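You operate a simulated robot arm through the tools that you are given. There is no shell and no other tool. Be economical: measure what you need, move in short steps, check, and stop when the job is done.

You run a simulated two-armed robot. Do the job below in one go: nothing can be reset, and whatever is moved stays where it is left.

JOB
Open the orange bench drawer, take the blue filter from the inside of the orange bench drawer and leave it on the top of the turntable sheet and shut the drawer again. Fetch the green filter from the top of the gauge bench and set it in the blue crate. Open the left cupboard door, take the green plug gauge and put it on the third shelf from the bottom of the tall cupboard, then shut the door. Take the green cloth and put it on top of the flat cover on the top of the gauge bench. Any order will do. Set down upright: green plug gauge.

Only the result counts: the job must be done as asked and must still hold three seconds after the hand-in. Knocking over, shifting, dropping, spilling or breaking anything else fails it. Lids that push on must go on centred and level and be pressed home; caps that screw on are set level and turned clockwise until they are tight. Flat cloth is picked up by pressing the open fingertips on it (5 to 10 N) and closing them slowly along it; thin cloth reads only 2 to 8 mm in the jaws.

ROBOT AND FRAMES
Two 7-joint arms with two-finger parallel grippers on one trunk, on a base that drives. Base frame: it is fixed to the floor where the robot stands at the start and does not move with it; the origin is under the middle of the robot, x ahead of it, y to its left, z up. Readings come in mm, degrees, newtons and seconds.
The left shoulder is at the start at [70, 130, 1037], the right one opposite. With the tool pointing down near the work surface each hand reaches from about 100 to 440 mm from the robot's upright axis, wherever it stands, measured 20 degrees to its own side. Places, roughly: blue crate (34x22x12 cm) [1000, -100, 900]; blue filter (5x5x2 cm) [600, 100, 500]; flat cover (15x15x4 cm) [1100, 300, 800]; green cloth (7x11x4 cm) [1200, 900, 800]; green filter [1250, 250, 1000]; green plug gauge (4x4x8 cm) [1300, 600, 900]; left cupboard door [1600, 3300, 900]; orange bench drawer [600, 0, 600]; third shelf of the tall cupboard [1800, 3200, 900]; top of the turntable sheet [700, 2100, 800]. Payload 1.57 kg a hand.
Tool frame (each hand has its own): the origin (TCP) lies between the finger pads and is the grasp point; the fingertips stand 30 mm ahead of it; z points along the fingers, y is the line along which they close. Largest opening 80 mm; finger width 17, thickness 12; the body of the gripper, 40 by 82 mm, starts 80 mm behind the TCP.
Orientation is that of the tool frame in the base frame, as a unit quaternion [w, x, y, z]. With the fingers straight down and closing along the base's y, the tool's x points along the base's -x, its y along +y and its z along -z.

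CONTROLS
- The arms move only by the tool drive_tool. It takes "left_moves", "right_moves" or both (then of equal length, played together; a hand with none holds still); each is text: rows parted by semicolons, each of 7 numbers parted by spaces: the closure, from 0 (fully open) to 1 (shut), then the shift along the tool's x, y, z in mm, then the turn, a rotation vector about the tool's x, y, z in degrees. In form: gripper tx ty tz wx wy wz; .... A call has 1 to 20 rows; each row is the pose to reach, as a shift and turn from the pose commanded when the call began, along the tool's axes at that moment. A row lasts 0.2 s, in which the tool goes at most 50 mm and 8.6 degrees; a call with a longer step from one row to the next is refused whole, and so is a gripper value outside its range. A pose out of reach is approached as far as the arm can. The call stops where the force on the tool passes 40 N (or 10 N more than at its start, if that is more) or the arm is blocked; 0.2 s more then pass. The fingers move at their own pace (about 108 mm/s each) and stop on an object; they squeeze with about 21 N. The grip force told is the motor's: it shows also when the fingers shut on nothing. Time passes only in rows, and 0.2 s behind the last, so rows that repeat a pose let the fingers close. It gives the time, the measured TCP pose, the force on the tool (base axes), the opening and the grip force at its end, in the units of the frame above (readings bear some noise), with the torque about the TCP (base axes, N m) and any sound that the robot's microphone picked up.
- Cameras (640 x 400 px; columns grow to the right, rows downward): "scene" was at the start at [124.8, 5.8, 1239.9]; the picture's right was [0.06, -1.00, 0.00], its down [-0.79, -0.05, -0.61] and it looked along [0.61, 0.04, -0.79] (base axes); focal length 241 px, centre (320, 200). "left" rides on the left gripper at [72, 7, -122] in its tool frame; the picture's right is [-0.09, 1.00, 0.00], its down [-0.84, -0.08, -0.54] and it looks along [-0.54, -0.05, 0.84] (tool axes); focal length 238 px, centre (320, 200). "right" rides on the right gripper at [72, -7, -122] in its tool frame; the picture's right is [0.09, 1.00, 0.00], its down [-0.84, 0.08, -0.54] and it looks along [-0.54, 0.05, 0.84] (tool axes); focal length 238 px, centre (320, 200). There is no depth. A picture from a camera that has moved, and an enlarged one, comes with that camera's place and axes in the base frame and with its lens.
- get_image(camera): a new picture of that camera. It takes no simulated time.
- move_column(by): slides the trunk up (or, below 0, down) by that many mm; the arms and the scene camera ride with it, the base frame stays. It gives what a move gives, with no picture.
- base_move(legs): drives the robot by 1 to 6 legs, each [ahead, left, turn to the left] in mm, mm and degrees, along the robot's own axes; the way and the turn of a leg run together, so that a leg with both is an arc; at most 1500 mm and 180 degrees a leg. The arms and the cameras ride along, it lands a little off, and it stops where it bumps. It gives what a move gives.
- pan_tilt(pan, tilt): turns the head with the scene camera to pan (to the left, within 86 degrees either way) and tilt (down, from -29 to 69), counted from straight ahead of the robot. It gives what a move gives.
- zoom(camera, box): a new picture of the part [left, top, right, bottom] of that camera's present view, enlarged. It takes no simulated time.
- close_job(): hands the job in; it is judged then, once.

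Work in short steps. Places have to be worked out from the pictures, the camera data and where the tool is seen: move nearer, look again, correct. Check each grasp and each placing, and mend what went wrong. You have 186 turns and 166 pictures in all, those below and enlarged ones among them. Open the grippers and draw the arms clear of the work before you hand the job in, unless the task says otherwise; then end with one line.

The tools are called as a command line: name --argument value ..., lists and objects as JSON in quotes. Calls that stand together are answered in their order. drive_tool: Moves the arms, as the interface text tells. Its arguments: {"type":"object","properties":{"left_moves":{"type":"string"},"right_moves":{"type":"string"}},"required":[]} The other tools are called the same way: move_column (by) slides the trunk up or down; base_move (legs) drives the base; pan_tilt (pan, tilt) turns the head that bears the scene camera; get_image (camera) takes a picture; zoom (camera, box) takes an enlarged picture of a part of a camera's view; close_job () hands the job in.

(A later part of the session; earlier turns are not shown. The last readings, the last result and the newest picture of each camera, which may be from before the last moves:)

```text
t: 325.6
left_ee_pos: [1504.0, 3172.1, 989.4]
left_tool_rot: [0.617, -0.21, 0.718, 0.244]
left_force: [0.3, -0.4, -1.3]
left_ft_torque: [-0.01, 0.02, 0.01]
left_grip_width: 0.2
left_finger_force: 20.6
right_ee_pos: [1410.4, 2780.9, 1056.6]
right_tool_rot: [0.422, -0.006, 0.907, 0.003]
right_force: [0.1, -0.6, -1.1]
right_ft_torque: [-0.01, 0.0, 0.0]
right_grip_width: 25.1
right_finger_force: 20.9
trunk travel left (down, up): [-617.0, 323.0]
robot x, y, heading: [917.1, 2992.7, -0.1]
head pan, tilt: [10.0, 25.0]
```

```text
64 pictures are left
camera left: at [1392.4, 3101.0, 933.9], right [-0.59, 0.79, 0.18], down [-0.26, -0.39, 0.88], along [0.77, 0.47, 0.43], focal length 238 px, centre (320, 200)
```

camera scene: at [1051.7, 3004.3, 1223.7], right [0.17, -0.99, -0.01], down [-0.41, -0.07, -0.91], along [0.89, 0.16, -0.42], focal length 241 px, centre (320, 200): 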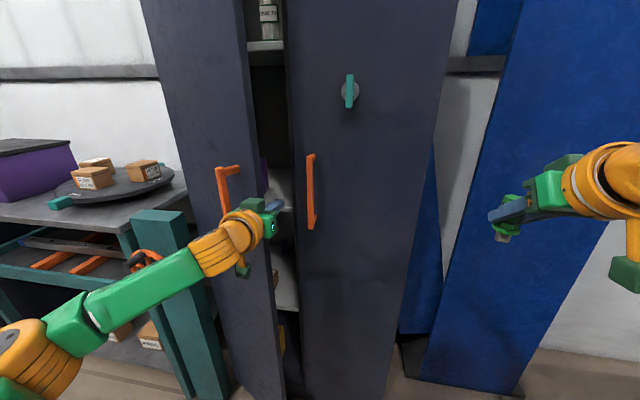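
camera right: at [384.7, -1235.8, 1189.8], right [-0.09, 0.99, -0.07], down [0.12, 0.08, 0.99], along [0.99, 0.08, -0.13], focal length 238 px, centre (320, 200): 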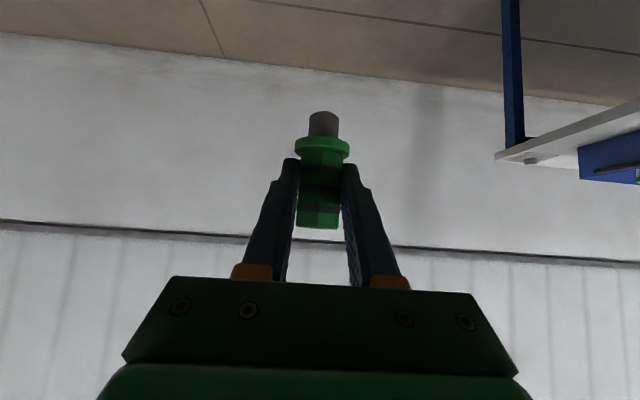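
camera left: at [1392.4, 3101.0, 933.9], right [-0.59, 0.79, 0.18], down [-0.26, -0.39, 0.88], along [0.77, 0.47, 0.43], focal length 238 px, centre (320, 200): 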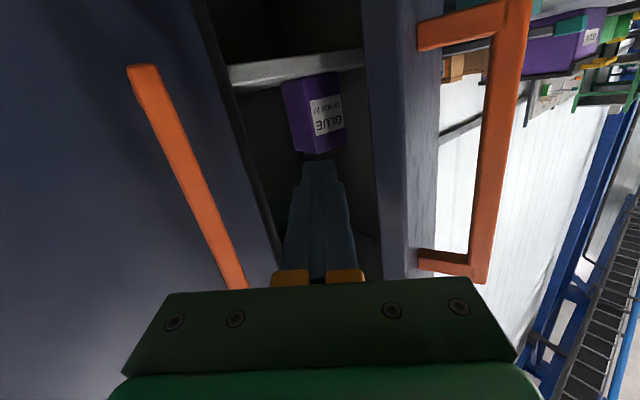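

Tool yawed with the finger in the gap. Advance 45 mm behind the door, then pull back-left in small base steps.

drive_tool --left_moves "1 0 0 15 0 0 0; 1 0 0 30 0 0 0; 1 0 0 45 0 0 0; 1 0 0 45 0 0 0"

base_move --legs '[[-50, 20, 0]]'

base_move --legs '[[-40, 25, 0]]'

get_image --camera "scene"

```text
t: 326.6
left_ee_pos: [1538.6, 3200.1, 983.5]
left_tool_rot: [0.618, -0.209, 0.718, 0.243]
left_force: [1.1, 0.5, 0.3]
left_ft_torque: [-0.03, 0.02, 0.0]
left_grip_width: 0.0
left_finger_force: 20.9
right_ee_pos: [1411.7, 2780.7, 1055.9]
right_tool_rot: [0.422, -0.005, 0.907, 0.003]
right_force: [-0.9, -0.3, -0.1]
right_ft_torque: [-0.02, 0.01, 0.01]
right_grip_width: 25.2
right_finger_force: 21.3
trunk travel left (down, up): [-617.0, 323.0]
robot x, y, heading: [916.3, 2994.6, 0.0]
head pan, tilt: [10.0, 25.0]
```

```text
t: 327.6
left_ee_pos: [1490.7, 3218.9, 981.8]
left_tool_rot: [0.617, -0.209, 0.718, 0.244]
left_force: [-0.5, -0.3, 0.6]
left_ft_torque: [-0.04, 0.02, 0.0]
left_grip_width: 0.3
left_finger_force: 21.2
right_ee_pos: [1364.7, 2799.6, 1054.1]
right_tool_rot: [0.42, -0.005, 0.907, 0.004]
right_force: [-0.2, 1.3, -2.0]
right_ft_torque: [-0.01, -0.01, 0.01]
right_grip_width: 25.2
right_finger_force: 20.6
trunk travel left (down, up): [-617.0, 323.0]
robot x, y, heading: [864.5, 3012.8, -0.3]
head pan, tilt: [10.0, 25.0]
```

```text
t: 328.5
left_ee_pos: [1450.3, 3242.3, 982.9]
left_tool_rot: [0.618, -0.209, 0.718, 0.244]
left_force: [0.1, 0.2, -0.1]
left_ft_torque: [-0.01, 0.01, 0.02]
left_grip_width: 0.0
left_finger_force: 21.0
right_ee_pos: [1324.2, 2824.0, 1053.7]
right_tool_rot: [0.42, -0.005, 0.908, 0.004]
right_force: [0.2, 0.0, -1.2]
right_ft_torque: [0.0, 0.04, 0.01]
right_grip_width: 25.6
right_finger_force: 21.0
trunk travel left (down, up): [-617.0, 323.0]
robot x, y, heading: [824.9, 3038.0, 0.1]
head pan, tilt: [10.0, 25.0]
```

```text
63 pictures are left
camera scene: at [969.2, 3054.4, 1222.5], right [0.17, -0.98, 0.0], down [-0.42, -0.07, -0.91], along [0.89, 0.16, -0.42], focal length 241 px, centre (320, 200)
```

scene: 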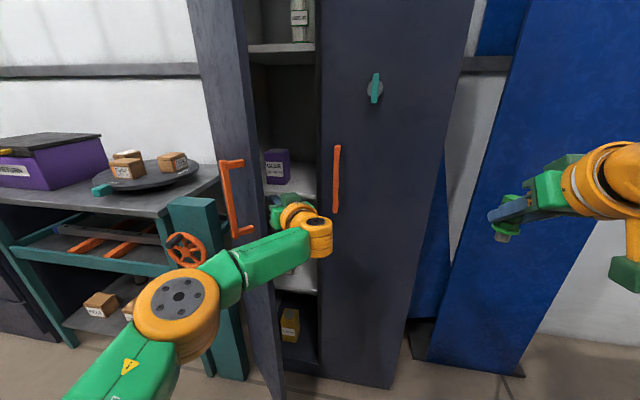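

Working: the door is now well open. Continue, mainly leftward.

base_move --legs '[[-25, 45, 0]]'

base_move --legs '[[0, 50, 0]]'

base_move --legs '[[0, 40, 0]]'

get_image --camera "scene"

```text
t: 329.4
left_ee_pos: [1426.1, 3286.0, 982.8]
left_tool_rot: [0.617, -0.209, 0.718, 0.245]
left_force: [0.1, 0.0, 0.0]
left_ft_torque: [-0.02, 0.0, -0.01]
left_grip_width: 0.0
left_finger_force: 21.0
right_ee_pos: [1298.7, 2867.8, 1054.0]
right_tool_rot: [0.42, -0.006, 0.908, 0.005]
right_force: [0.9, -0.3, -1.3]
right_ft_torque: [0.02, 0.04, 0.01]
right_grip_width: 25.3
right_finger_force: 21.2
trunk travel left (down, up): [-617.0, 323.0]
robot x, y, heading: [800.5, 3083.8, 0.2]
head pan, tilt: [10.0, 25.0]
```

```text
t: 330.4
left_ee_pos: [1424.8, 3334.5, 984.8]
left_tool_rot: [0.619, -0.21, 0.717, 0.244]
left_force: [0.0, -0.1, -0.3]
left_ft_torque: [0.02, -0.01, -0.02]
left_grip_width: 0.0
left_finger_force: 21.4
right_ee_pos: [1297.6, 2917.3, 1054.6]
right_tool_rot: [0.421, -0.004, 0.907, 0.004]
right_force: [0.0, -1.1, -0.5]
right_ft_torque: [0.03, -0.02, 0.02]
right_grip_width: 25.6
right_finger_force: 21.2
trunk travel left (down, up): [-617.0, 323.0]
robot x, y, heading: [801.6, 3138.2, -0.2]
head pan, tilt: [10.0, 25.0]
```

```text
t: 331.2
left_ee_pos: [1421.2, 3354.0, 985.0]
left_tool_rot: [0.62, -0.207, 0.717, 0.242]
left_force: [-6.7, -3.6, 0.7]
left_ft_torque: [0.13, -0.05, 0.17]
left_grip_width: 0.0
left_finger_force: 20.4
right_ee_pos: [1292.3, 2938.3, 1056.6]
right_tool_rot: [0.421, -0.005, 0.907, 0.004]
right_force: [-0.2, -0.3, -0.4]
right_ft_torque: [-0.01, 0.03, -0.03]
right_grip_width: 25.3
right_finger_force: 20.7
trunk travel left (down, up): [-617.0, 323.0]
robot x, y, heading: [802.6, 3154.2, -0.3]
head pan, tilt: [10.0, 25.0]
stopped in leg 1: the robot was blocked; the commanded pose is now the measured one
```

```text
62 pictures are left
camera scene: at [938.2, 3170.8, 1223.4], right [0.17, -0.99, 0.0], down [-0.41, -0.07, -0.91], along [0.89, 0.16, -0.42], focal length 241 px, centre (320, 200)
```

scene: 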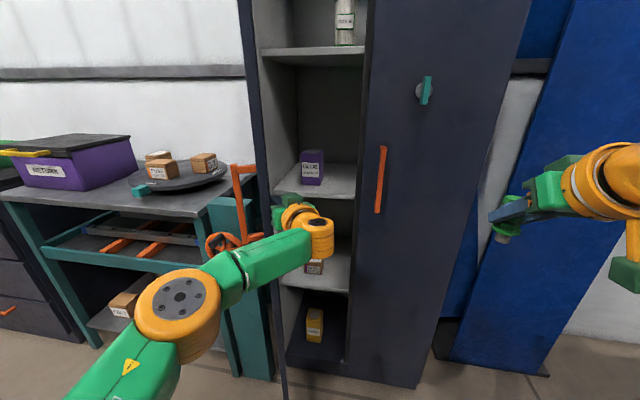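

The door is open ~85°. The third shelf (with the purple GLUE bottle) is at z≈913, with free room at y≈3200–3290. Withdraw the left hand from behind the door.

base_move --legs '[[0, -80, 0], [-300, 0, 0]]'

drive_tool --left_moves "1 0 0 0 8 0 0; 1 0 0 0 16 0 0; 1 0 0 0 24 0 0; 1 0 0 0 32 0 0; 1 0 0 0 39 0 0; 1 0 0 0 39 0 0"

drive_tool --left_moves "0 0 0 -25 0 8 0; 0 0 0 -50 0 16 0; 0 0 0 -75 0 24 0; 0 0 0 -100 0 32 0; 0 0 0 -130 0 40 0; 0 0 0 -160 0 48 0; 0 0 0 -190 0 56 0; 0 0 0 -220 0 64 0; 0 0 0 -250 0 72 0; 0 0 0 -270 0 80 0; 0 0 0 -280 0 81 0"

get_image --camera "scene"

```text
t: 333.9
left_ee_pos: [1123.3, 3277.8, 983.2]
left_tool_rot: [0.617, -0.208, 0.719, 0.242]
left_force: [-0.1, 0.0, 0.3]
left_ft_torque: [0.02, 0.04, 0.01]
left_grip_width: 0.0
left_finger_force: 21.0
right_ee_pos: [997.3, 2863.4, 1053.9]
right_tool_rot: [0.42, -0.006, 0.907, 0.003]
right_force: [0.5, -0.1, -1.1]
right_ft_torque: [0.0, 0.02, -0.01]
right_grip_width: 25.2
right_finger_force: 21.4
trunk travel left (down, up): [-617.0, 323.0]
robot x, y, heading: [498.7, 3075.6, 0.1]
head pan, tilt: [10.0, 25.0]
```

```text
t: 335.3
left_ee_pos: [1123.6, 3279.1, 982.0]
left_tool_rot: [0.652, 0.011, 0.758, -0.012]
left_force: [0.0, -0.5, 1.2]
left_ft_torque: [-0.04, 0.0, 0.03]
left_grip_width: 0.1
left_finger_force: 21.0
right_ee_pos: [996.8, 2863.0, 1054.8]
right_tool_rot: [0.42, -0.005, 0.907, 0.003]
right_force: [0.8, -0.1, 0.1]
right_ft_torque: [0.0, -0.01, -0.01]
right_grip_width: 25.2
right_finger_force: 20.7
trunk travel left (down, up): [-617.0, 323.0]
robot x, y, heading: [500.0, 3072.3, 0.1]
head pan, tilt: [10.0, 25.0]
```

```text
t: 337.7
left_ee_pos: [846.0, 3287.7, 1023.9]
left_tool_rot: [0.003, 0.016, 1.0, -0.003]
left_force: [0.4, -0.5, 0.2]
left_ft_torque: [-0.03, -0.01, 0.0]
left_grip_width: 79.7
left_finger_force: 0.0
right_ee_pos: [995.9, 2862.7, 1053.3]
right_tool_rot: [0.421, -0.005, 0.907, 0.003]
right_force: [-0.5, -0.5, -0.6]
right_ft_torque: [-0.01, 0.01, -0.03]
right_grip_width: 25.0
right_finger_force: 21.3
trunk travel left (down, up): [-617.0, 323.0]
robot x, y, heading: [500.2, 3077.6, 0.0]
head pan, tilt: [10.0, 25.0]
```

```text
61 pictures are left
camera scene: at [641.1, 3094.2, 1222.9], right [0.17, -0.98, 0.0], down [-0.42, -0.07, -0.91], along [0.89, 0.16, -0.42], focal length 241 px, centre (320, 200)
```

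scene: 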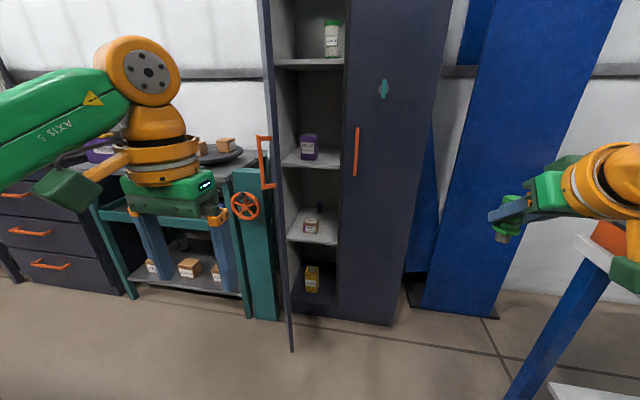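

Door stays open. Now raise the trunk 100, tuck the left hand in close, and extend the right hand (gauge) forward at the placing height.

move_column --by 100

drive_tool --left_moves "0 18 0 0 0 0 0; 0 36 0 0 0 0 0; 0 54 0 0 0 0 0; 0 72 0 0 0 0 0; 0 90 0 0 0 0 0; 0 108 0 0 0 0 0; 0 126 0 0 0 0 0; 0 140 0 0 0 0 0; 0 140 0 0 0 0 0" --right_moves "1 6.4 8 22 0 0 0; 1 12.8 16 44.5 0 0 0; 1 19 24 67 0 0 0; 1 25.5 32.5 89 0 0 0; 1 32 41 111.5 0 0 0; 1 38 49 134 0 0 0; 1 44.6 57 156 0 0 0; 1 51 65 178.7 0 0 0; 1 51 65 178.7 0 0 0"

get_image --camera "right"

```text
t: 339.1
left_ee_pos: [846.3, 3287.7, 1124.4]
left_tool_rot: [0.004, 0.015, 1.0, -0.002]
left_force: [0.9, -1.1, -0.1]
left_ft_torque: [0.02, -0.01, 0.02]
left_grip_width: 79.9
left_finger_force: 0.2
right_ee_pos: [997.7, 2861.7, 1153.7]
right_tool_rot: [0.42, -0.005, 0.907, 0.003]
right_force: [-0.6, 0.5, -1.4]
right_ft_torque: [0.02, -0.03, 0.01]
right_grip_width: 25.6
right_finger_force: 20.6
trunk travel left (down, up): [-717.0, 223.0]
robot x, y, heading: [500.6, 3073.4, -0.1]
head pan, tilt: [10.0, 25.0]
```

```text
t: 341.1
left_ee_pos: [712.3, 3281.7, 1114.2]
left_tool_rot: [0.003, 0.015, 1.0, -0.002]
left_force: [0.5, -1.0, 0.2]
left_ft_torque: [-0.06, 0.0, 0.03]
left_grip_width: 79.9
left_finger_force: 0.0
left hand out of reach, approached as far as the arm can: row 7, 8, 9
right_ee_pos: [1099.3, 2929.9, 999.9]
right_tool_rot: [0.421, -0.005, 0.907, 0.003]
right_force: [0.3, 0.6, -1.9]
right_ft_torque: [0.02, 0.03, 0.06]
right_grip_width: 25.5
right_finger_force: 21.5
trunk travel left (down, up): [-717.0, 223.0]
robot x, y, heading: [500.4, 3079.9, 0.2]
head pan, tilt: [10.0, 25.0]
```

```text
60 pictures are left
camera right: at [959.0, 2920.5, 1024.3], right [-0.07, 0.99, -0.07], down [0.13, 0.08, 0.99], along [0.99, 0.06, -0.13], focal length 238 px, centre (320, 200)
```

right: 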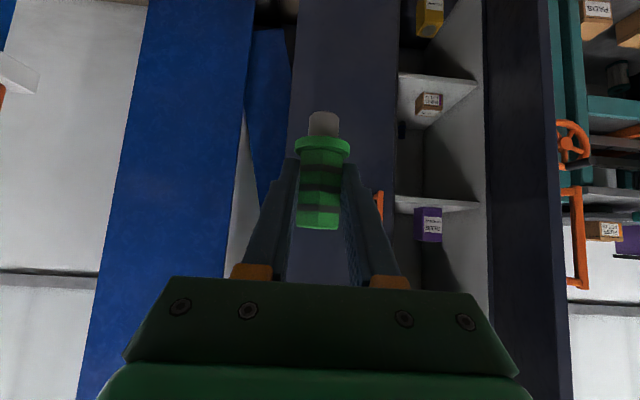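

Right hand reached rel (599,−147), gauge bottom ≈954 vs shelf ≈915. Turn 15° left and drive ahead 420 toward the opening, then check.

base_move --legs '[[0, 0, 15], [420, 0, 0]]'

pan_tilt --pan 0 --tilt 25

get_image --camera "scene"

get_image --camera "right"

```text
t: 344.5
left_ee_pos: [1056.0, 3437.6, 1115.4]
left_tool_rot: [0.003, -0.114, 0.993, -0.002]
left_force: [0.0, -0.2, -0.2]
left_ft_torque: [0.01, 0.03, 0.0]
left_grip_width: 80.2
left_finger_force: 0.1
right_ee_pos: [1520.3, 3194.5, 1000.9]
right_tool_rot: [0.418, -0.123, 0.898, 0.058]
right_force: [0.3, 0.0, -1.2]
right_ft_torque: [-0.03, 0.03, 0.01]
right_grip_width: 25.5
right_finger_force: 21.1
trunk travel left (down, up): [-717.0, 223.0]
robot x, y, heading: [903.0, 3184.8, 14.6]
head pan, tilt: [10.0, 25.0]
```

```text
t: 345.2
left_ee_pos: [1056.5, 3438.2, 1113.7]
left_tool_rot: [0.003, -0.114, 0.993, -0.001]
left_force: [-0.1, -0.4, -0.7]
left_ft_torque: [0.01, 0.01, 0.02]
left_grip_width: 80.3
left_finger_force: 0.1
right_ee_pos: [1520.6, 3195.3, 999.9]
right_tool_rot: [0.416, -0.123, 0.899, 0.058]
right_force: [0.0, -0.3, 0.3]
right_ft_torque: [0.03, 0.0, 0.03]
right_grip_width: 25.4
right_finger_force: 21.0
trunk travel left (down, up): [-717.0, 223.0]
robot x, y, heading: [906.0, 3188.4, 14.7]
head pan, tilt: [0.0, 25.0]
```

```text
59 pictures are left
camera scene: at [1042.8, 3222.0, 1322.8], right [0.26, -0.97, 0.0], down [-0.41, -0.11, -0.91], along [0.88, 0.23, -0.42], focal length 241 px, centre (320, 200)
```

scene: 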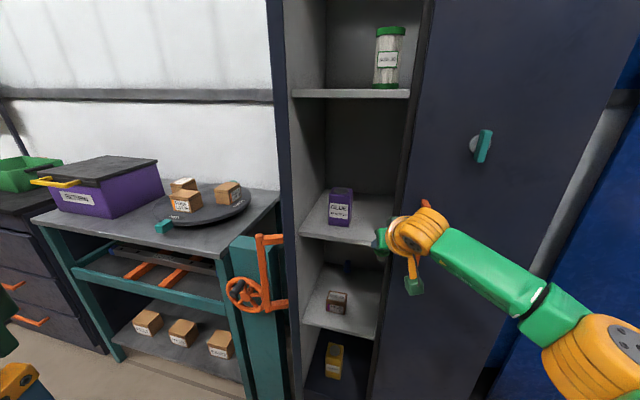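

```text
58 pictures are left
camera right: at [1388.3, 3150.8, 1024.4], right [-0.32, 0.94, -0.07], down [0.1, 0.11, 0.99], along [0.94, 0.31, -0.13], focal length 238 px, centre (320, 200)
```

right: 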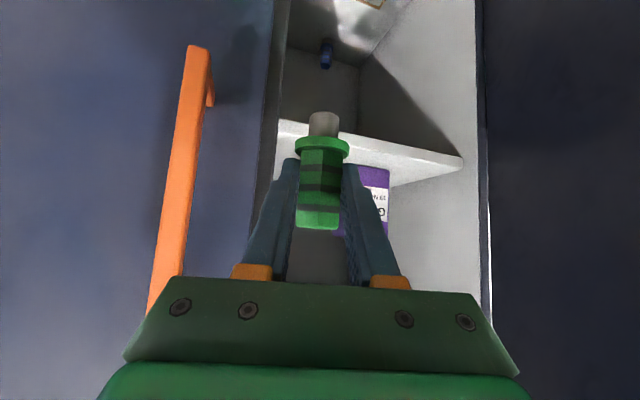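

Estimates of the shelf height disagree; zoom both views to measure the shelf edge precisely.

zoom --camera "scene" --box '[280, 170, 440, 270]'

zoom --camera "right" --box '[240, 90, 480, 240]'

```text
4.00 times, centred on (360, 220) of scene
camera zoom: at [1042.8, 3222.0, 1322.8], right [0.26, -0.97, 0.0], down [-0.41, -0.11, -0.91], along [0.88, 0.23, -0.42], focal length 962 px, centre (160, 120)
```

zoom: 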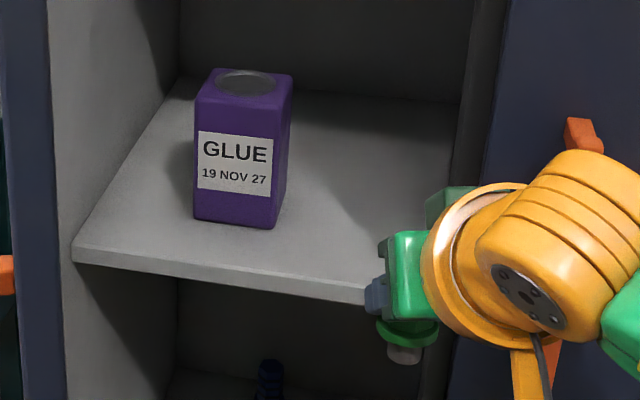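

```text
2.67 times, centred on (360, 165) of right
camera zoom: at [1388.3, 3150.8, 1024.4], right [-0.32, 0.94, -0.07], down [0.1, 0.11, 0.99], along [0.94, 0.31, -0.13], focal length 636 px, centre (213, 293)
```

zoom: 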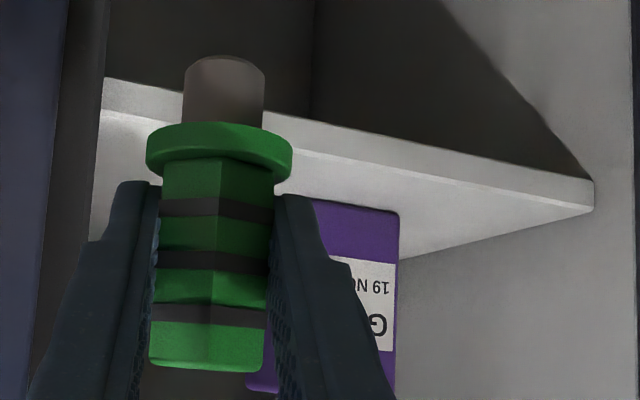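

Shelf front edge x≈1643, top z≈918; GLUE occupies y 3301–3367 at x≥1712. Target for the gauge: [1685, 3240]. Tuck the left hand inward 80 mm away from the door edge, then drive ahead 168.

drive_tool --left_moves "0 0 -25 0 0 0 0; 0 0 -50 0 0 0 0; 0 0 -80 0 0 0 0; 0 0 -80 0 0 0 0"

base_move --legs '[[100, 0, 0]]'

base_move --legs '[[68, 0, 0]]'

get_image --camera "scene"

get_image --camera "right"

```text
t: 346.2
left_ee_pos: [1075.1, 3358.9, 1114.7]
left_tool_rot: [0.004, -0.114, 0.993, -0.002]
left_force: [1.0, -0.9, -0.1]
left_ft_torque: [-0.02, -0.03, -0.01]
left_grip_width: 79.9
left_finger_force: 0.1
right_ee_pos: [1519.5, 3195.6, 1000.4]
right_tool_rot: [0.416, -0.123, 0.899, 0.057]
right_force: [-0.1, -0.5, -1.0]
right_ft_torque: [-0.01, -0.02, 0.01]
right_grip_width: 25.2
right_finger_force: 21.2
trunk travel left (down, up): [-717.0, 223.0]
robot x, y, heading: [905.4, 3183.9, 15.0]
head pan, tilt: [0.0, 25.0]
```

```text
t: 347.4
left_ee_pos: [1169.8, 3384.2, 1115.1]
left_tool_rot: [0.004, -0.114, 0.993, -0.002]
left_force: [-0.8, 0.7, 0.1]
left_ft_torque: [0.0, -0.04, 0.02]
left_grip_width: 80.0
left_finger_force: 0.0
right_ee_pos: [1614.6, 3220.3, 1001.8]
right_tool_rot: [0.417, -0.123, 0.899, 0.057]
right_force: [0.3, -0.1, -0.7]
right_ft_torque: [0.01, 0.02, 0.01]
right_grip_width: 25.2
right_finger_force: 20.8
trunk travel left (down, up): [-717.0, 223.0]
robot x, y, heading: [999.0, 3208.7, 14.9]
head pan, tilt: [0.0, 25.0]
```

```text
t: 348.4
left_ee_pos: [1233.2, 3400.3, 1115.8]
left_tool_rot: [0.006, -0.114, 0.993, -0.002]
left_force: [0.2, -0.1, 0.8]
left_ft_torque: [0.01, -0.04, -0.01]
left_grip_width: 80.0
left_finger_force: 0.2
right_ee_pos: [1680.8, 3237.5, 1003.1]
right_tool_rot: [0.417, -0.122, 0.899, 0.057]
right_force: [-0.3, -1.0, -0.8]
right_ft_torque: [-0.01, -0.01, -0.01]
right_grip_width: 25.2
right_finger_force: 21.6
trunk travel left (down, up): [-717.0, 223.0]
robot x, y, heading: [1066.7, 3225.6, 14.6]
head pan, tilt: [0.0, 25.0]
```

```text
55 pictures are left
camera scene: at [1200.2, 3263.5, 1323.4], right [0.26, -0.97, 0.0], down [-0.41, -0.11, -0.91], along [0.88, 0.23, -0.42], focal length 241 px, centre (320, 200)
```

scene: 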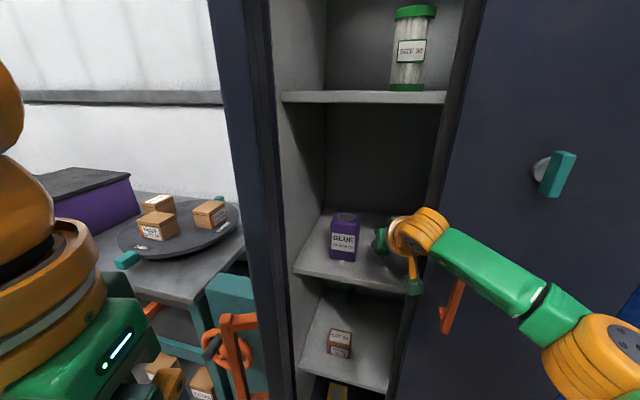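

```text
54 pictures are left
camera right: at [1546.8, 3192.7, 1026.4], right [-0.32, 0.94, -0.07], down [0.1, 0.11, 0.99], along [0.94, 0.31, -0.13], focal length 238 px, centre (320, 200)
```

right: 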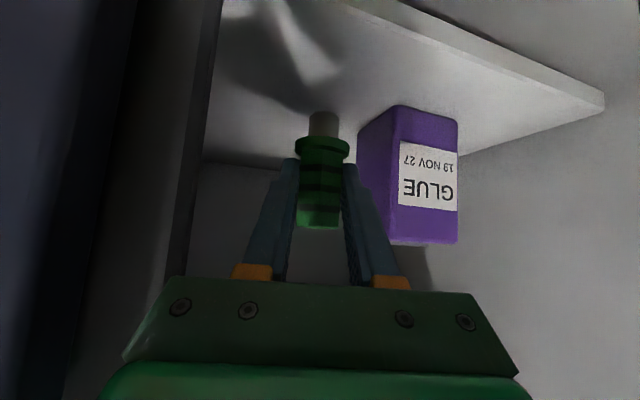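

Gauge is above the shelf with clearance all round. Lower it gently to contact.

drive_tool --right_moves "1 7.7 0 6.4 0 0 0; 1 15.3 0 12.9 0 0 0; 1 21.4 0 18 0 0 0; 1 24.5 0 20.6 0 0 0; 1 26 0 21.9 0 0 0; 1 27.6 0 23.1 0 0 0; 1 29.1 0 24.4 0 0 0; 1 30.6 0 25.7 0 0 0; 1 32.2 0 27 0 0 0; 1 33.7 0 28.3 0 0 0; 1 35.2 0 29.6 0 0 0; 1 36.8 0 30.9 0 0 0"

get_image --camera "right"

```text
t: 350.0
left_ee_pos: [1233.0, 3401.0, 1115.1]
left_tool_rot: [0.006, -0.114, 0.993, -0.002]
left_force: [0.3, 0.1, 0.0]
left_ft_torque: [0.01, -0.03, 0.05]
left_grip_width: 79.6
left_finger_force: 0.1
right_ee_pos: [1681.9, 3237.2, 971.3]
right_tool_rot: [0.426, -0.123, 0.894, 0.061]
right_force: [-1.4, 0.5, 12.5]
right_ft_torque: [0.06, -0.11, 0.02]
right_grip_width: 25.5
right_finger_force: 21.2
trunk travel left (down, up): [-717.0, 223.0]
robot x, y, heading: [1068.6, 3228.0, 14.7]
head pan, tilt: [0.0, 25.0]
stopped in row 7 (right hand): the force on the tool passed its limit at 42 N (the readings are from after the stop); the commanded pose is now the measured one
```

```text
53 pictures are left
camera right: at [1547.8, 3193.4, 992.7], right [-0.32, 0.94, -0.07], down [0.08, 0.1, 0.99], along [0.94, 0.32, -0.11], focal length 238 px, centre (320, 200)
```

right: 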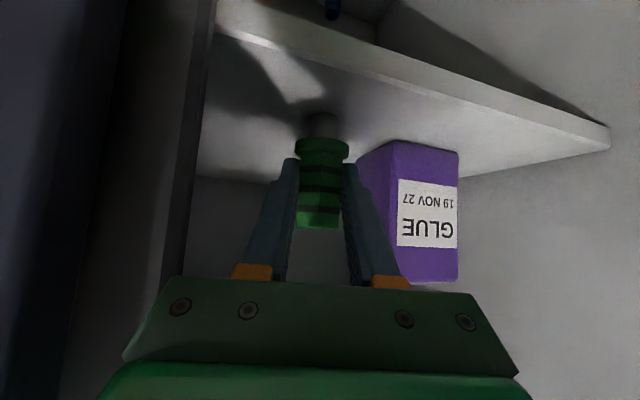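

Contact. Relieve the force (and the 1° tilt), then open a little and check that it stands.

drive_tool --right_moves "1 -0.8 0 -0.6 0 0.6 0; 1 -0.8 0 -0.6 0 1.1 0; 1 -0.8 0 -0.6 0 1.1 0; 0.55 -0.8 0 -0.6 0 1.1 0; 0.45 -0.8 0 -0.6 0 1.1 0; 0.4 -0.8 0 -0.6 0 1.1 0; 0.4 -0.8 0 -0.6 0 1.1 0"

get_image --camera "right"

```text
t: 351.6
left_ee_pos: [1236.9, 3402.3, 1115.2]
left_tool_rot: [0.003, -0.114, 0.993, -0.002]
left_force: [-0.1, -0.4, -0.3]
left_ft_torque: [0.0, 0.01, 0.01]
left_grip_width: 80.0
left_finger_force: 0.2
right_ee_pos: [1683.3, 3238.6, 968.4]
right_tool_rot: [0.412, -0.123, 0.901, 0.059]
right_force: [-0.4, 1.2, -0.3]
right_ft_torque: [0.03, -0.01, 0.0]
right_grip_width: 48.3
right_finger_force: 0.0
trunk travel left (down, up): [-717.0, 223.0]
robot x, y, heading: [1069.3, 3228.3, 14.9]
head pan, tilt: [0.0, 25.0]
```

```text
52 pictures are left
camera right: at [1551.5, 3193.7, 993.4], right [-0.33, 0.94, -0.07], down [0.11, 0.11, 0.99], along [0.94, 0.31, -0.14], focal length 238 px, centre (320, 200)
```

right: 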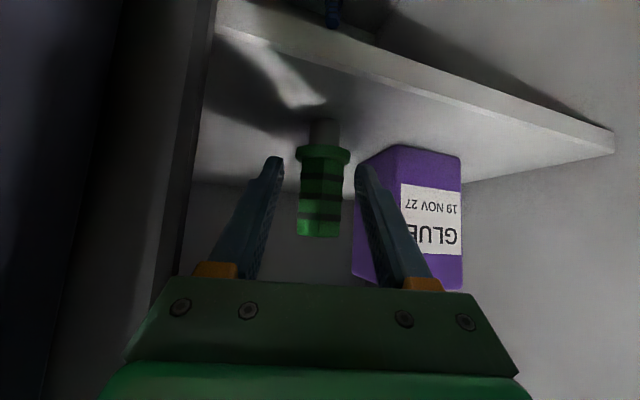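

The gauge stands upright on its own. Withdraw the hand horizontally with the arm, then back the base out.

drive_tool --right_moves "0.4 6.4 0 -7.7 0 0 0; 0.4 12.9 0 -15.3 0 0 0; 0.4 19.3 0 -23 0 0 0; 0.4 25.7 0 -30.6 0 0 0; 0.4 32 0 -38.3 0 0 0; 0.4 38.6 0 -46 0 0 0; 0.4 45 0 -53.6 0 0 0; 0.4 45 0 -53.6 0 0 0"

base_move --legs '[[-250, 0, 0]]'

get_image --camera "scene"

get_image --camera "right"

```text
t: 353.4
left_ee_pos: [1237.3, 3401.9, 1114.0]
left_tool_rot: [0.004, -0.115, 0.993, -0.002]
left_force: [0.3, 0.0, 0.1]
left_ft_torque: [0.01, 0.01, 0.0]
left_grip_width: 80.1
left_finger_force: 0.2
right_ee_pos: [1616.2, 3219.1, 968.5]
right_tool_rot: [0.413, -0.123, 0.901, 0.058]
right_force: [-1.3, 0.1, 0.0]
right_ft_torque: [0.03, 0.04, 0.02]
right_grip_width: 47.7
right_finger_force: 0.0
trunk travel left (down, up): [-717.0, 223.0]
robot x, y, heading: [1065.7, 3229.2, 14.7]
head pan, tilt: [0.0, 25.0]
```

```text
t: 355.2
left_ee_pos: [996.9, 3339.2, 1114.6]
left_tool_rot: [0.003, -0.115, 0.993, -0.003]
left_force: [0.3, -0.1, -0.3]
left_ft_torque: [0.01, -0.01, -0.03]
left_grip_width: 80.1
left_finger_force: 0.0
right_ee_pos: [1375.3, 3157.3, 967.5]
right_tool_rot: [0.412, -0.124, 0.901, 0.059]
right_force: [-0.6, 0.0, 0.2]
right_ft_torque: [-0.01, 0.03, 0.0]
right_grip_width: 48.1
right_finger_force: 0.1
trunk travel left (down, up): [-717.0, 223.0]
robot x, y, heading: [825.1, 3161.7, 14.8]
head pan, tilt: [0.0, 25.0]
```

```text
51 pictures are left
camera scene: at [964.4, 3201.3, 1322.7], right [0.26, -0.97, 0.0], down [-0.41, -0.11, -0.91], along [0.88, 0.23, -0.42], focal length 241 px, centre (320, 200)
```

scene: 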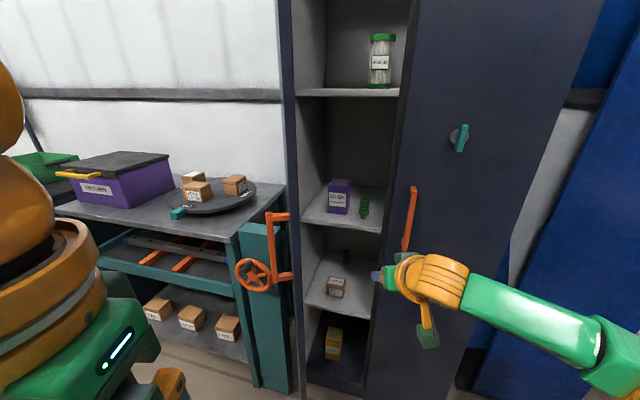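

```text
50 pictures are left
camera right: at [1243.8, 3112.1, 993.8], right [-0.33, 0.94, -0.07], down [0.11, 0.11, 0.99], along [0.94, 0.32, -0.14], focal length 238 px, centre (320, 200)
```

right: 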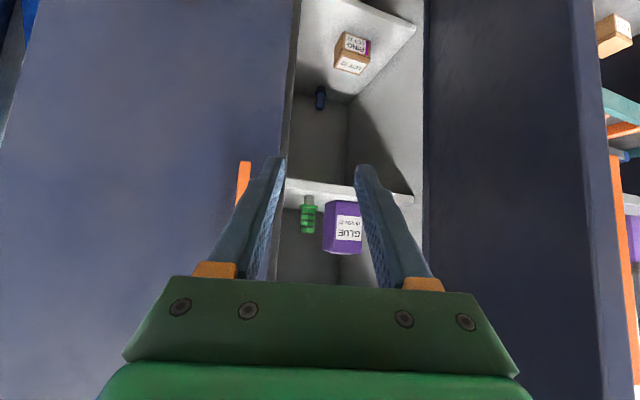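

Gauge is standing on the third shelf. Now the door: back away, straighten, go left and swing the left hand (closed) to horizontal to push the door from outside.

base_move --legs '[[-280, 0, 0], [0, 0, -14.8], [0, 260, 0]]'

drive_tool --left_moves "1 -30 20 0 0 -8 0; 1 -65 40 0 0 -16 0; 1 -100 60 0 0 -24 0; 1 -140 80 0 0 -32 0; 1 -180 80 0 0 -40 0; 1 -220 80 0 0 -48 0; 1 -260 80 0 0 -56 0; 1 -300 80 0 0 -64 0; 1 -335 80 0 0 -72 0; 1 -360 80 0 0 -80 0; 1 -370 80 0 0 -82 0"

get_image --camera "scene"

```text
t: 359.5
left_ee_pos: [764.9, 3476.5, 1114.7]
left_tool_rot: [0.003, 0.015, 1.0, -0.002]
left_force: [-1.0, -0.5, -1.0]
left_ft_torque: [0.04, 0.01, 0.04]
left_grip_width: 80.1
left_finger_force: 0.0
right_ee_pos: [1086.3, 3201.6, 968.7]
right_tool_rot: [0.417, -0.004, 0.909, 0.005]
right_force: [0.3, -0.6, -0.3]
right_ft_torque: [0.01, -0.01, 0.03]
right_grip_width: 48.1
right_finger_force: 0.1
trunk travel left (down, up): [-717.0, 223.0]
robot x, y, heading: [556.5, 3352.5, 0.1]
head pan, tilt: [0.0, 25.0]
```

```text
t: 361.9
left_ee_pos: [1138.4, 3544.3, 1116.1]
left_tool_rot: [0.659, 0.01, 0.752, -0.012]
left_force: [0.5, -0.2, 0.4]
left_ft_torque: [0.02, 0.01, 0.01]
left_grip_width: 0.0
left_finger_force: 21.0
right_ee_pos: [1086.5, 3201.4, 968.6]
right_tool_rot: [0.417, -0.005, 0.909, 0.004]
right_force: [0.1, -0.1, -0.5]
right_ft_torque: [-0.01, 0.0, -0.01]
right_grip_width: 48.0
right_finger_force: 0.0
trunk travel left (down, up): [-717.0, 223.0]
robot x, y, heading: [558.6, 3350.8, 0.1]
head pan, tilt: [0.0, 25.0]
```

```text
49 pictures are left
camera scene: at [698.6, 3352.8, 1322.8], right [0.0, -1.0, 0.0], down [-0.42, 0.0, -0.91], along [0.91, 0.0, -0.42], focal length 241 px, centre (320, 200)
```

scene: 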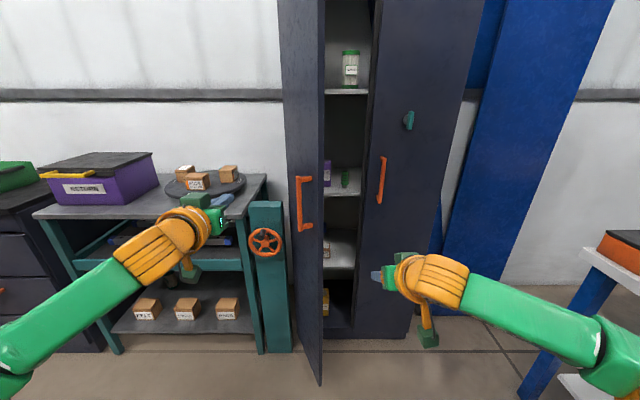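

From here the door stands at ~57°. Raise to z≈1156 (above its handle), shift right 195 so the closed fist faces the door near its free edge, then push ahead gradually.

move_column --by 40

base_move --legs '[[0, -195, 0], [150, 0, 0]]'

get_image --camera "scene"

```text
t: 362.7
left_ee_pos: [1138.2, 3545.6, 1157.5]
left_tool_rot: [0.659, 0.011, 0.752, -0.012]
left_force: [-0.1, -0.1, -0.6]
left_ft_torque: [-0.01, -0.01, 0.0]
left_grip_width: 0.0
left_finger_force: 20.0
right_ee_pos: [1085.6, 3203.5, 1010.4]
right_tool_rot: [0.417, -0.005, 0.909, 0.005]
right_force: [-0.4, -1.1, -0.6]
right_ft_torque: [-0.01, 0.0, -0.01]
right_grip_width: 48.2
right_finger_force: 0.1
trunk travel left (down, up): [-757.0, 183.0]
robot x, y, heading: [554.0, 3354.0, -0.2]
head pan, tilt: [0.0, 25.0]
```

```text
t: 365.3
left_ee_pos: [1284.4, 3348.9, 1158.4]
left_tool_rot: [0.66, 0.01, 0.751, -0.012]
left_force: [0.1, 0.7, -0.1]
left_ft_torque: [-0.01, 0.02, 0.0]
left_grip_width: 0.2
left_finger_force: 21.1
right_ee_pos: [1232.3, 3006.1, 1010.4]
right_tool_rot: [0.418, -0.005, 0.909, 0.004]
right_force: [1.0, -0.3, 1.3]
right_ft_torque: [0.0, 0.0, -0.02]
right_grip_width: 47.8
right_finger_force: 0.0
trunk travel left (down, up): [-757.0, 183.0]
robot x, y, heading: [704.6, 3156.7, 0.1]
head pan, tilt: [0.0, 25.0]
```

```text
48 pictures are left
camera scene: at [845.0, 3156.9, 1363.2], right [0.0, -1.0, 0.0], down [-0.42, 0.0, -0.91], along [0.91, 0.0, -0.42], focal length 241 px, centre (320, 200)
```

scene: 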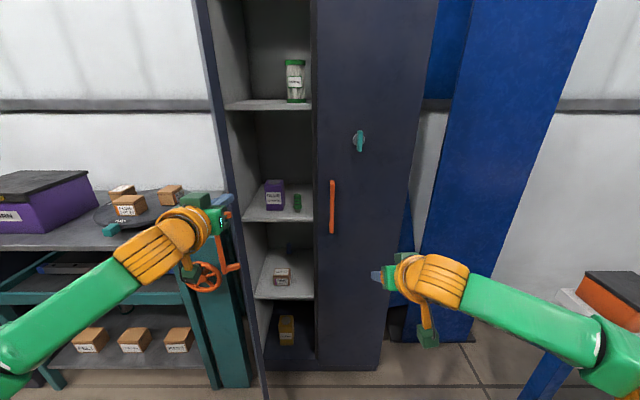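

Zoom to see the fist relative to the door's free edge.

zoom --camera "scene" --box '[100, 130, 340, 400]'

get_image --camera "left"

```text
1.48 times, centred on (220, 265) of scene
camera zoom: at [845.0, 3156.9, 1363.2], right [0.0, -1.0, 0.0], down [-0.42, 0.0, -0.91], along [0.91, 0.0, -0.42], focal length 356 px, centre (468, 104)
```

zoom: 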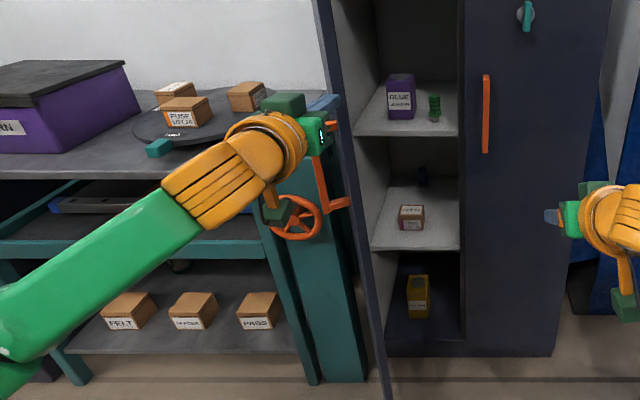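

```text
46 pictures are left
camera left: at [1153.9, 3358.3, 1103.6], right [0.04, 1.0, 0.09], down [-0.43, -0.06, 0.9], along [0.9, -0.08, 0.43], focal length 238 px, centre (320, 200)
```

left: 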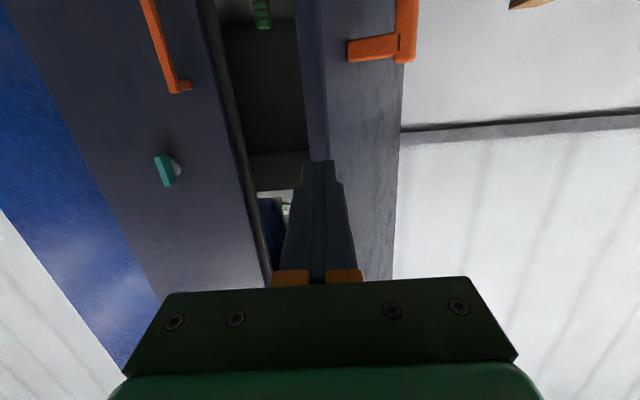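

The fist's tip is right at the door's edge (≈[1320,3351]). Step left 60, ahead 48, then push rightward against the outer face.

base_move --legs '[[0, 65, 0], [48, 0, 0]]'

base_move --legs '[[0, -60, 0]]'

base_move --legs '[[0, -40, 0]]'

get_image --camera "left"

```text
t: 366.8
left_ee_pos: [1329.9, 3412.1, 1160.6]
left_tool_rot: [0.66, 0.011, 0.751, -0.011]
left_force: [-0.3, 0.0, -0.2]
left_ft_torque: [-0.01, 0.05, 0.03]
left_grip_width: 0.1
left_finger_force: 20.8
right_ee_pos: [1278.0, 3069.1, 1012.0]
right_tool_rot: [0.42, -0.004, 0.908, 0.004]
right_force: [-1.0, -0.3, -0.7]
right_ft_torque: [0.02, 0.04, 0.03]
right_grip_width: 48.0
right_finger_force: 0.1
trunk travel left (down, up): [-757.0, 183.0]
robot x, y, heading: [751.9, 3221.9, -0.2]
head pan, tilt: [0.0, 25.0]
```

```text
t: 367.8
left_ee_pos: [1335.1, 3359.2, 1155.5]
left_tool_rot: [0.659, 0.01, 0.752, -0.015]
left_force: [0.0, 0.7, 0.7]
left_ft_torque: [0.0, 0.0, -0.04]
left_grip_width: 0.0
left_finger_force: 20.6
right_ee_pos: [1282.4, 3016.1, 1009.3]
right_tool_rot: [0.417, -0.005, 0.909, 0.001]
right_force: [-0.6, 0.2, 0.3]
right_ft_torque: [-0.02, 0.02, -0.04]
right_grip_width: 48.0
right_finger_force: 0.1
trunk travel left (down, up): [-757.0, 183.0]
robot x, y, heading: [752.2, 3156.6, -0.1]
head pan, tilt: [0.0, 25.0]
```

```text
t: 368.6
left_ee_pos: [1335.1, 3319.3, 1156.7]
left_tool_rot: [0.658, 0.009, 0.753, -0.013]
left_force: [0.3, 0.1, 0.2]
left_ft_torque: [-0.02, 0.0, -0.04]
left_grip_width: 0.0
left_finger_force: 21.2
right_ee_pos: [1281.9, 2975.9, 1009.7]
right_tool_rot: [0.417, -0.006, 0.909, 0.002]
right_force: [-0.1, 0.2, 0.1]
right_ft_torque: [-0.07, 0.02, -0.04]
right_grip_width: 48.1
right_finger_force: 0.1
trunk travel left (down, up): [-757.0, 183.0]
robot x, y, heading: [755.6, 3121.7, -0.1]
head pan, tilt: [0.0, 25.0]
```

```text
45 pictures are left
camera left: at [1203.6, 3327.6, 1101.8], right [0.04, 1.0, 0.08], down [-0.43, -0.06, 0.9], along [0.9, -0.07, 0.42], focal length 238 px, centre (320, 200)
```

left: 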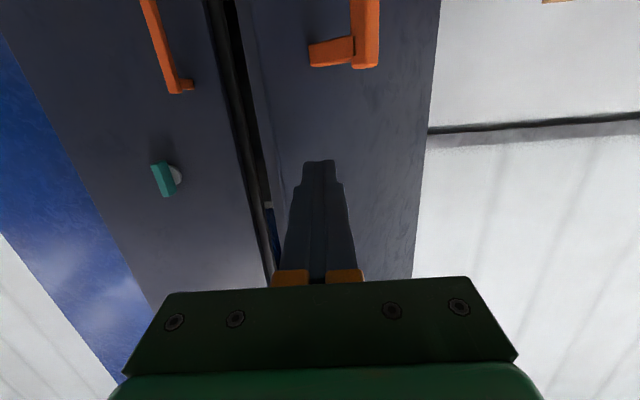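

Door is closing (~45°), fist in front of its outer face. Now push ahead in steps.

base_move --legs '[[80, -25, 0]]'

base_move --legs '[[80, -20, 0]]'

get_image --camera "scene"

```text
t: 369.7
left_ee_pos: [1410.3, 3291.1, 1159.1]
left_tool_rot: [0.661, 0.009, 0.751, -0.012]
left_force: [-2.0, -0.2, -0.1]
left_ft_torque: [0.0, -0.04, -0.04]
left_grip_width: 0.0
left_finger_force: 20.5
right_ee_pos: [1359.0, 2947.7, 1010.2]
right_tool_rot: [0.419, -0.005, 0.908, 0.004]
right_force: [-0.4, 0.1, -0.6]
right_ft_torque: [-0.03, 0.0, -0.01]
right_grip_width: 47.9
right_finger_force: 0.0
trunk travel left (down, up): [-757.0, 183.0]
robot x, y, heading: [832.9, 3093.4, -0.2]
head pan, tilt: [0.0, 25.0]
```

```text
t: 370.8
left_ee_pos: [1489.8, 3271.6, 1159.8]
left_tool_rot: [0.662, 0.01, 0.75, -0.012]
left_force: [0.2, 1.3, 0.5]
left_ft_torque: [0.04, 0.03, 0.01]
left_grip_width: 0.0
left_finger_force: 21.0
right_ee_pos: [1438.4, 2928.4, 1010.8]
right_tool_rot: [0.418, -0.006, 0.908, 0.003]
right_force: [0.0, -0.1, 0.6]
right_ft_torque: [0.04, -0.01, -0.01]
right_grip_width: 48.2
right_finger_force: 0.1
trunk travel left (down, up): [-757.0, 183.0]
robot x, y, heading: [912.1, 3077.4, -0.1]
head pan, tilt: [0.0, 25.0]
```

```text
44 pictures are left
camera scene: at [1049.4, 3078.2, 1363.5], right [0.0, -1.0, 0.0], down [-0.42, 0.0, -0.91], along [0.91, 0.0, -0.42], focal length 241 px, centre (320, 200)
```

scene: 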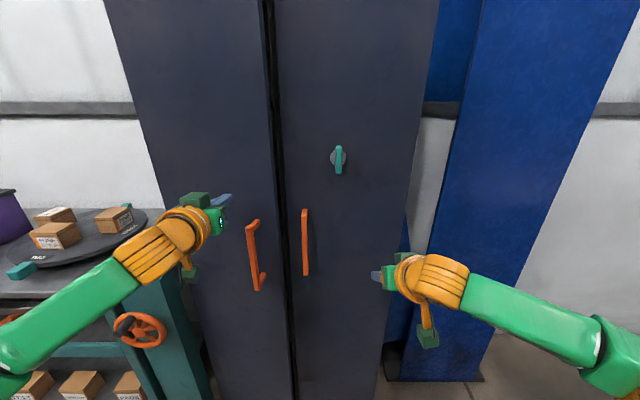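

Nearly closed. Push 45 more with the base, then finish with the arm until it stops.

base_move --legs '[[45, -15, 0]]'

drive_tool --left_moves "1 0 0 4 0 0 0; 1 0 0 8 0 0 0; 1 0 0 12 0 0 0; 1 0 0 16 0 0 0; 1 0 0 20 0 0 0; 1 0 0 24 0 0 0; 1 0 0 28 0 0 0; 1 0 0 32 0 0 0; 1 0 0 36 0 0 0; 1 0 0 40 0 0 0; 1 0 0 44 0 0 0; 1 0 0 48 0 0 0"

get_image --camera "scene"

```text
t: 371.7
left_ee_pos: [1534.0, 3257.1, 1159.4]
left_tool_rot: [0.661, 0.009, 0.751, -0.012]
left_force: [-0.5, 0.0, 1.4]
left_ft_torque: [-0.03, 0.0, -0.01]
left_grip_width: 0.1
left_finger_force: 20.9
right_ee_pos: [1482.7, 2914.5, 1010.8]
right_tool_rot: [0.418, -0.005, 0.908, 0.003]
right_force: [-1.0, 0.2, 0.2]
right_ft_torque: [0.01, 0.02, -0.01]
right_grip_width: 48.2
right_finger_force: 0.0
trunk travel left (down, up): [-757.0, 183.0]
robot x, y, heading: [954.6, 3060.6, -0.3]
head pan, tilt: [0.0, 25.0]
```

```text
t: 374.0
left_ee_pos: [1570.0, 3254.8, 1154.5]
left_tool_rot: [0.66, 0.01, 0.751, -0.013]
left_force: [-20.5, 0.0, -3.1]
left_ft_torque: [-0.15, 0.0, 0.13]
left_grip_width: 0.0
left_finger_force: 21.3
right_ee_pos: [1477.1, 2913.6, 1015.4]
right_tool_rot: [0.422, -0.006, 0.907, 0.004]
right_force: [0.4, -0.3, 0.0]
right_ft_torque: [-0.03, -0.03, -0.01]
right_grip_width: 47.9
right_finger_force: 0.0
trunk travel left (down, up): [-757.0, 183.0]
robot x, y, heading: [957.7, 3060.2, 0.1]
head pan, tilt: [0.0, 25.0]
stopped in row 11 (left hand): the force on the tool passed its limit at 45 N (the readings are from after the stop); the commanded pose is now the measured one
```

```text
43 pictures are left
camera scene: at [1086.9, 3062.8, 1364.4], right [0.0, -1.0, 0.0], down [-0.41, 0.0, -0.91], along [0.91, 0.0, -0.41], focal length 241 px, centre (320, 200)
```

scene: 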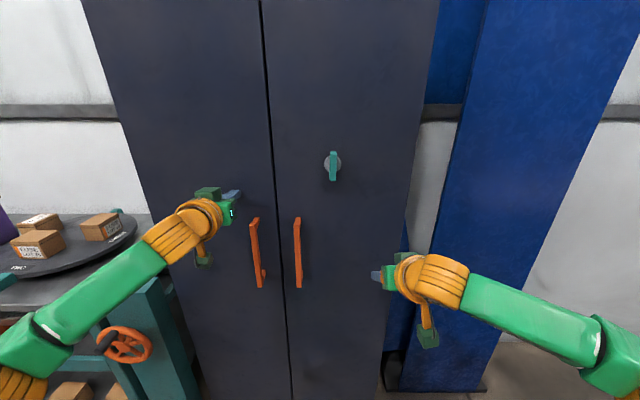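

Door is shut flush (contact at its original plane, 45 N). Back away, open the grippers and verify.

base_move --legs '[[-300, 0, 0]]'

drive_tool --left_moves "0 0 0 -10 0 0 0; 0 0 0 -10 0 0 0; 0 0 0 -10 0 0 0; 0 0 0 -10 0 0 0" --right_moves "0 0 0 0 0 0 0; 0 0 0 0 0 0 0; 0 0 0 0 0 0 0; 0 0 0 0 0 0 0"

pan_tilt --pan 0 --tilt 15

get_image --camera "scene"

pan_tilt --pan -80 --tilt 30

get_image --camera "scene"

```text
t: 376.1
left_ee_pos: [1282.5, 3254.8, 1148.8]
left_tool_rot: [0.655, 0.009, 0.755, -0.012]
left_force: [-0.7, -0.5, -0.2]
left_ft_torque: [0.01, 0.02, 0.0]
left_grip_width: 0.0
left_finger_force: 21.0
right_ee_pos: [1189.3, 2913.9, 1008.8]
right_tool_rot: [0.416, -0.006, 0.909, 0.005]
right_force: [0.2, 0.2, -0.5]
right_ft_torque: [-0.03, 0.0, -0.02]
right_grip_width: 47.9
right_finger_force: 0.1
trunk travel left (down, up): [-757.0, 183.0]
robot x, y, heading: [659.4, 3058.8, 0.1]
head pan, tilt: [0.0, 25.0]
```

```text
t: 377.1
left_ee_pos: [1271.1, 3254.6, 1151.0]
left_tool_rot: [0.656, 0.01, 0.755, -0.012]
left_force: [-0.4, 0.6, 0.2]
left_ft_torque: [-0.02, -0.03, 0.01]
left_grip_width: 79.8
left_finger_force: 0.0
right_ee_pos: [1188.9, 2913.7, 1010.3]
right_tool_rot: [0.416, -0.006, 0.909, 0.005]
right_force: [0.1, 0.5, -0.3]
right_ft_torque: [-0.02, 0.0, -0.03]
right_grip_width: 80.0
right_finger_force: 0.0
trunk travel left (down, up): [-757.0, 183.0]
robot x, y, heading: [660.4, 3061.0, 0.0]
head pan, tilt: [0.0, 25.0]
```

```text
t: 377.8
left_ee_pos: [1271.3, 3254.2, 1150.1]
left_tool_rot: [0.657, 0.009, 0.754, -0.012]
left_force: [0.0, 0.0, -0.7]
left_ft_torque: [-0.01, 0.01, -0.01]
left_grip_width: 80.0
left_finger_force: 0.0
right_ee_pos: [1188.7, 2913.6, 1008.4]
right_tool_rot: [0.418, -0.005, 0.909, 0.004]
right_force: [-0.4, -0.4, -0.4]
right_ft_torque: [0.0, -0.03, -0.03]
right_grip_width: 80.3
right_finger_force: 0.1
trunk travel left (down, up): [-757.0, 183.0]
robot x, y, heading: [655.3, 3060.8, 0.0]
head pan, tilt: [0.0, 15.0]
```

```text
42 pictures are left
camera scene: at [802.0, 3062.5, 1379.0], right [0.0, -1.0, 0.0], down [-0.26, 0.0, -0.97], along [0.97, 0.0, -0.26], focal length 241 px, centre (320, 200)
```

scene: 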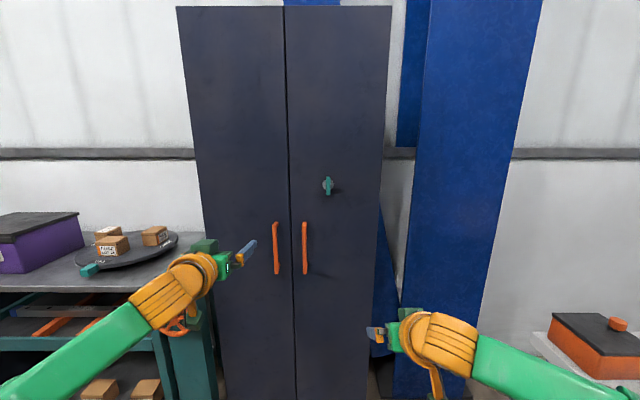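

```text
t: 379.3
left_ee_pos: [1270.9, 3255.0, 1150.7]
left_tool_rot: [0.656, 0.009, 0.755, -0.012]
left_force: [-0.5, -0.3, 0.3]
left_ft_torque: [-0.01, -0.02, -0.01]
left_grip_width: 79.7
left_finger_force: 0.1
right_ee_pos: [1188.1, 2914.0, 1009.1]
right_tool_rot: [0.417, -0.005, 0.909, 0.005]
right_force: [-0.1, 0.3, 0.6]
right_ft_torque: [0.01, 0.0, -0.01]
right_grip_width: 80.0
right_finger_force: 0.0
trunk travel left (down, up): [-757.0, 183.0]
robot x, y, heading: [659.3, 3061.8, -0.0]
head pan, tilt: [-80.0, 30.0]
```

```text
41 pictures are left
camera scene: at [724.4, 2973.4, 1354.9], right [-0.98, -0.17, 0.0], down [-0.09, 0.49, -0.87], along [0.15, -0.85, -0.5], focal length 241 px, centre (320, 200)
```

scene: 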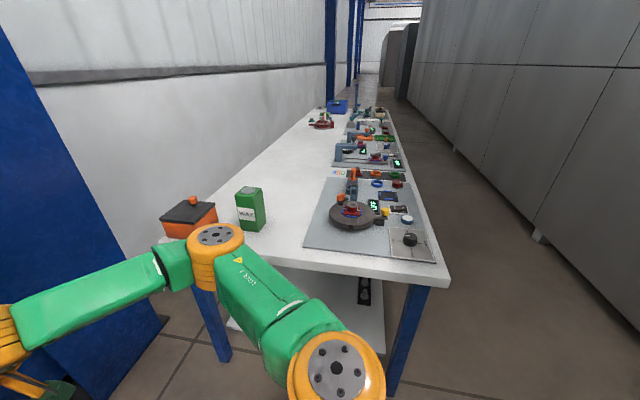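

The door is shut and the blue filter is on the sheet; one last zoom to check that the cloth is still on the cover.

zoom --camera "scene" --box '[290, 85, 430, 175]'

```text
4.44 times, centred on (360, 130) of scene
camera zoom: at [724.4, 2973.4, 1354.9], right [-0.98, -0.17, 0.0], down [-0.09, 0.49, -0.87], along [0.15, -0.85, -0.5], focal length 1069 px, centre (142, 511)
```

zoom: 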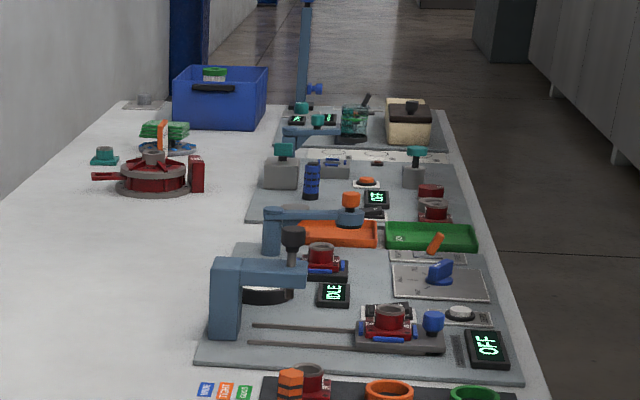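

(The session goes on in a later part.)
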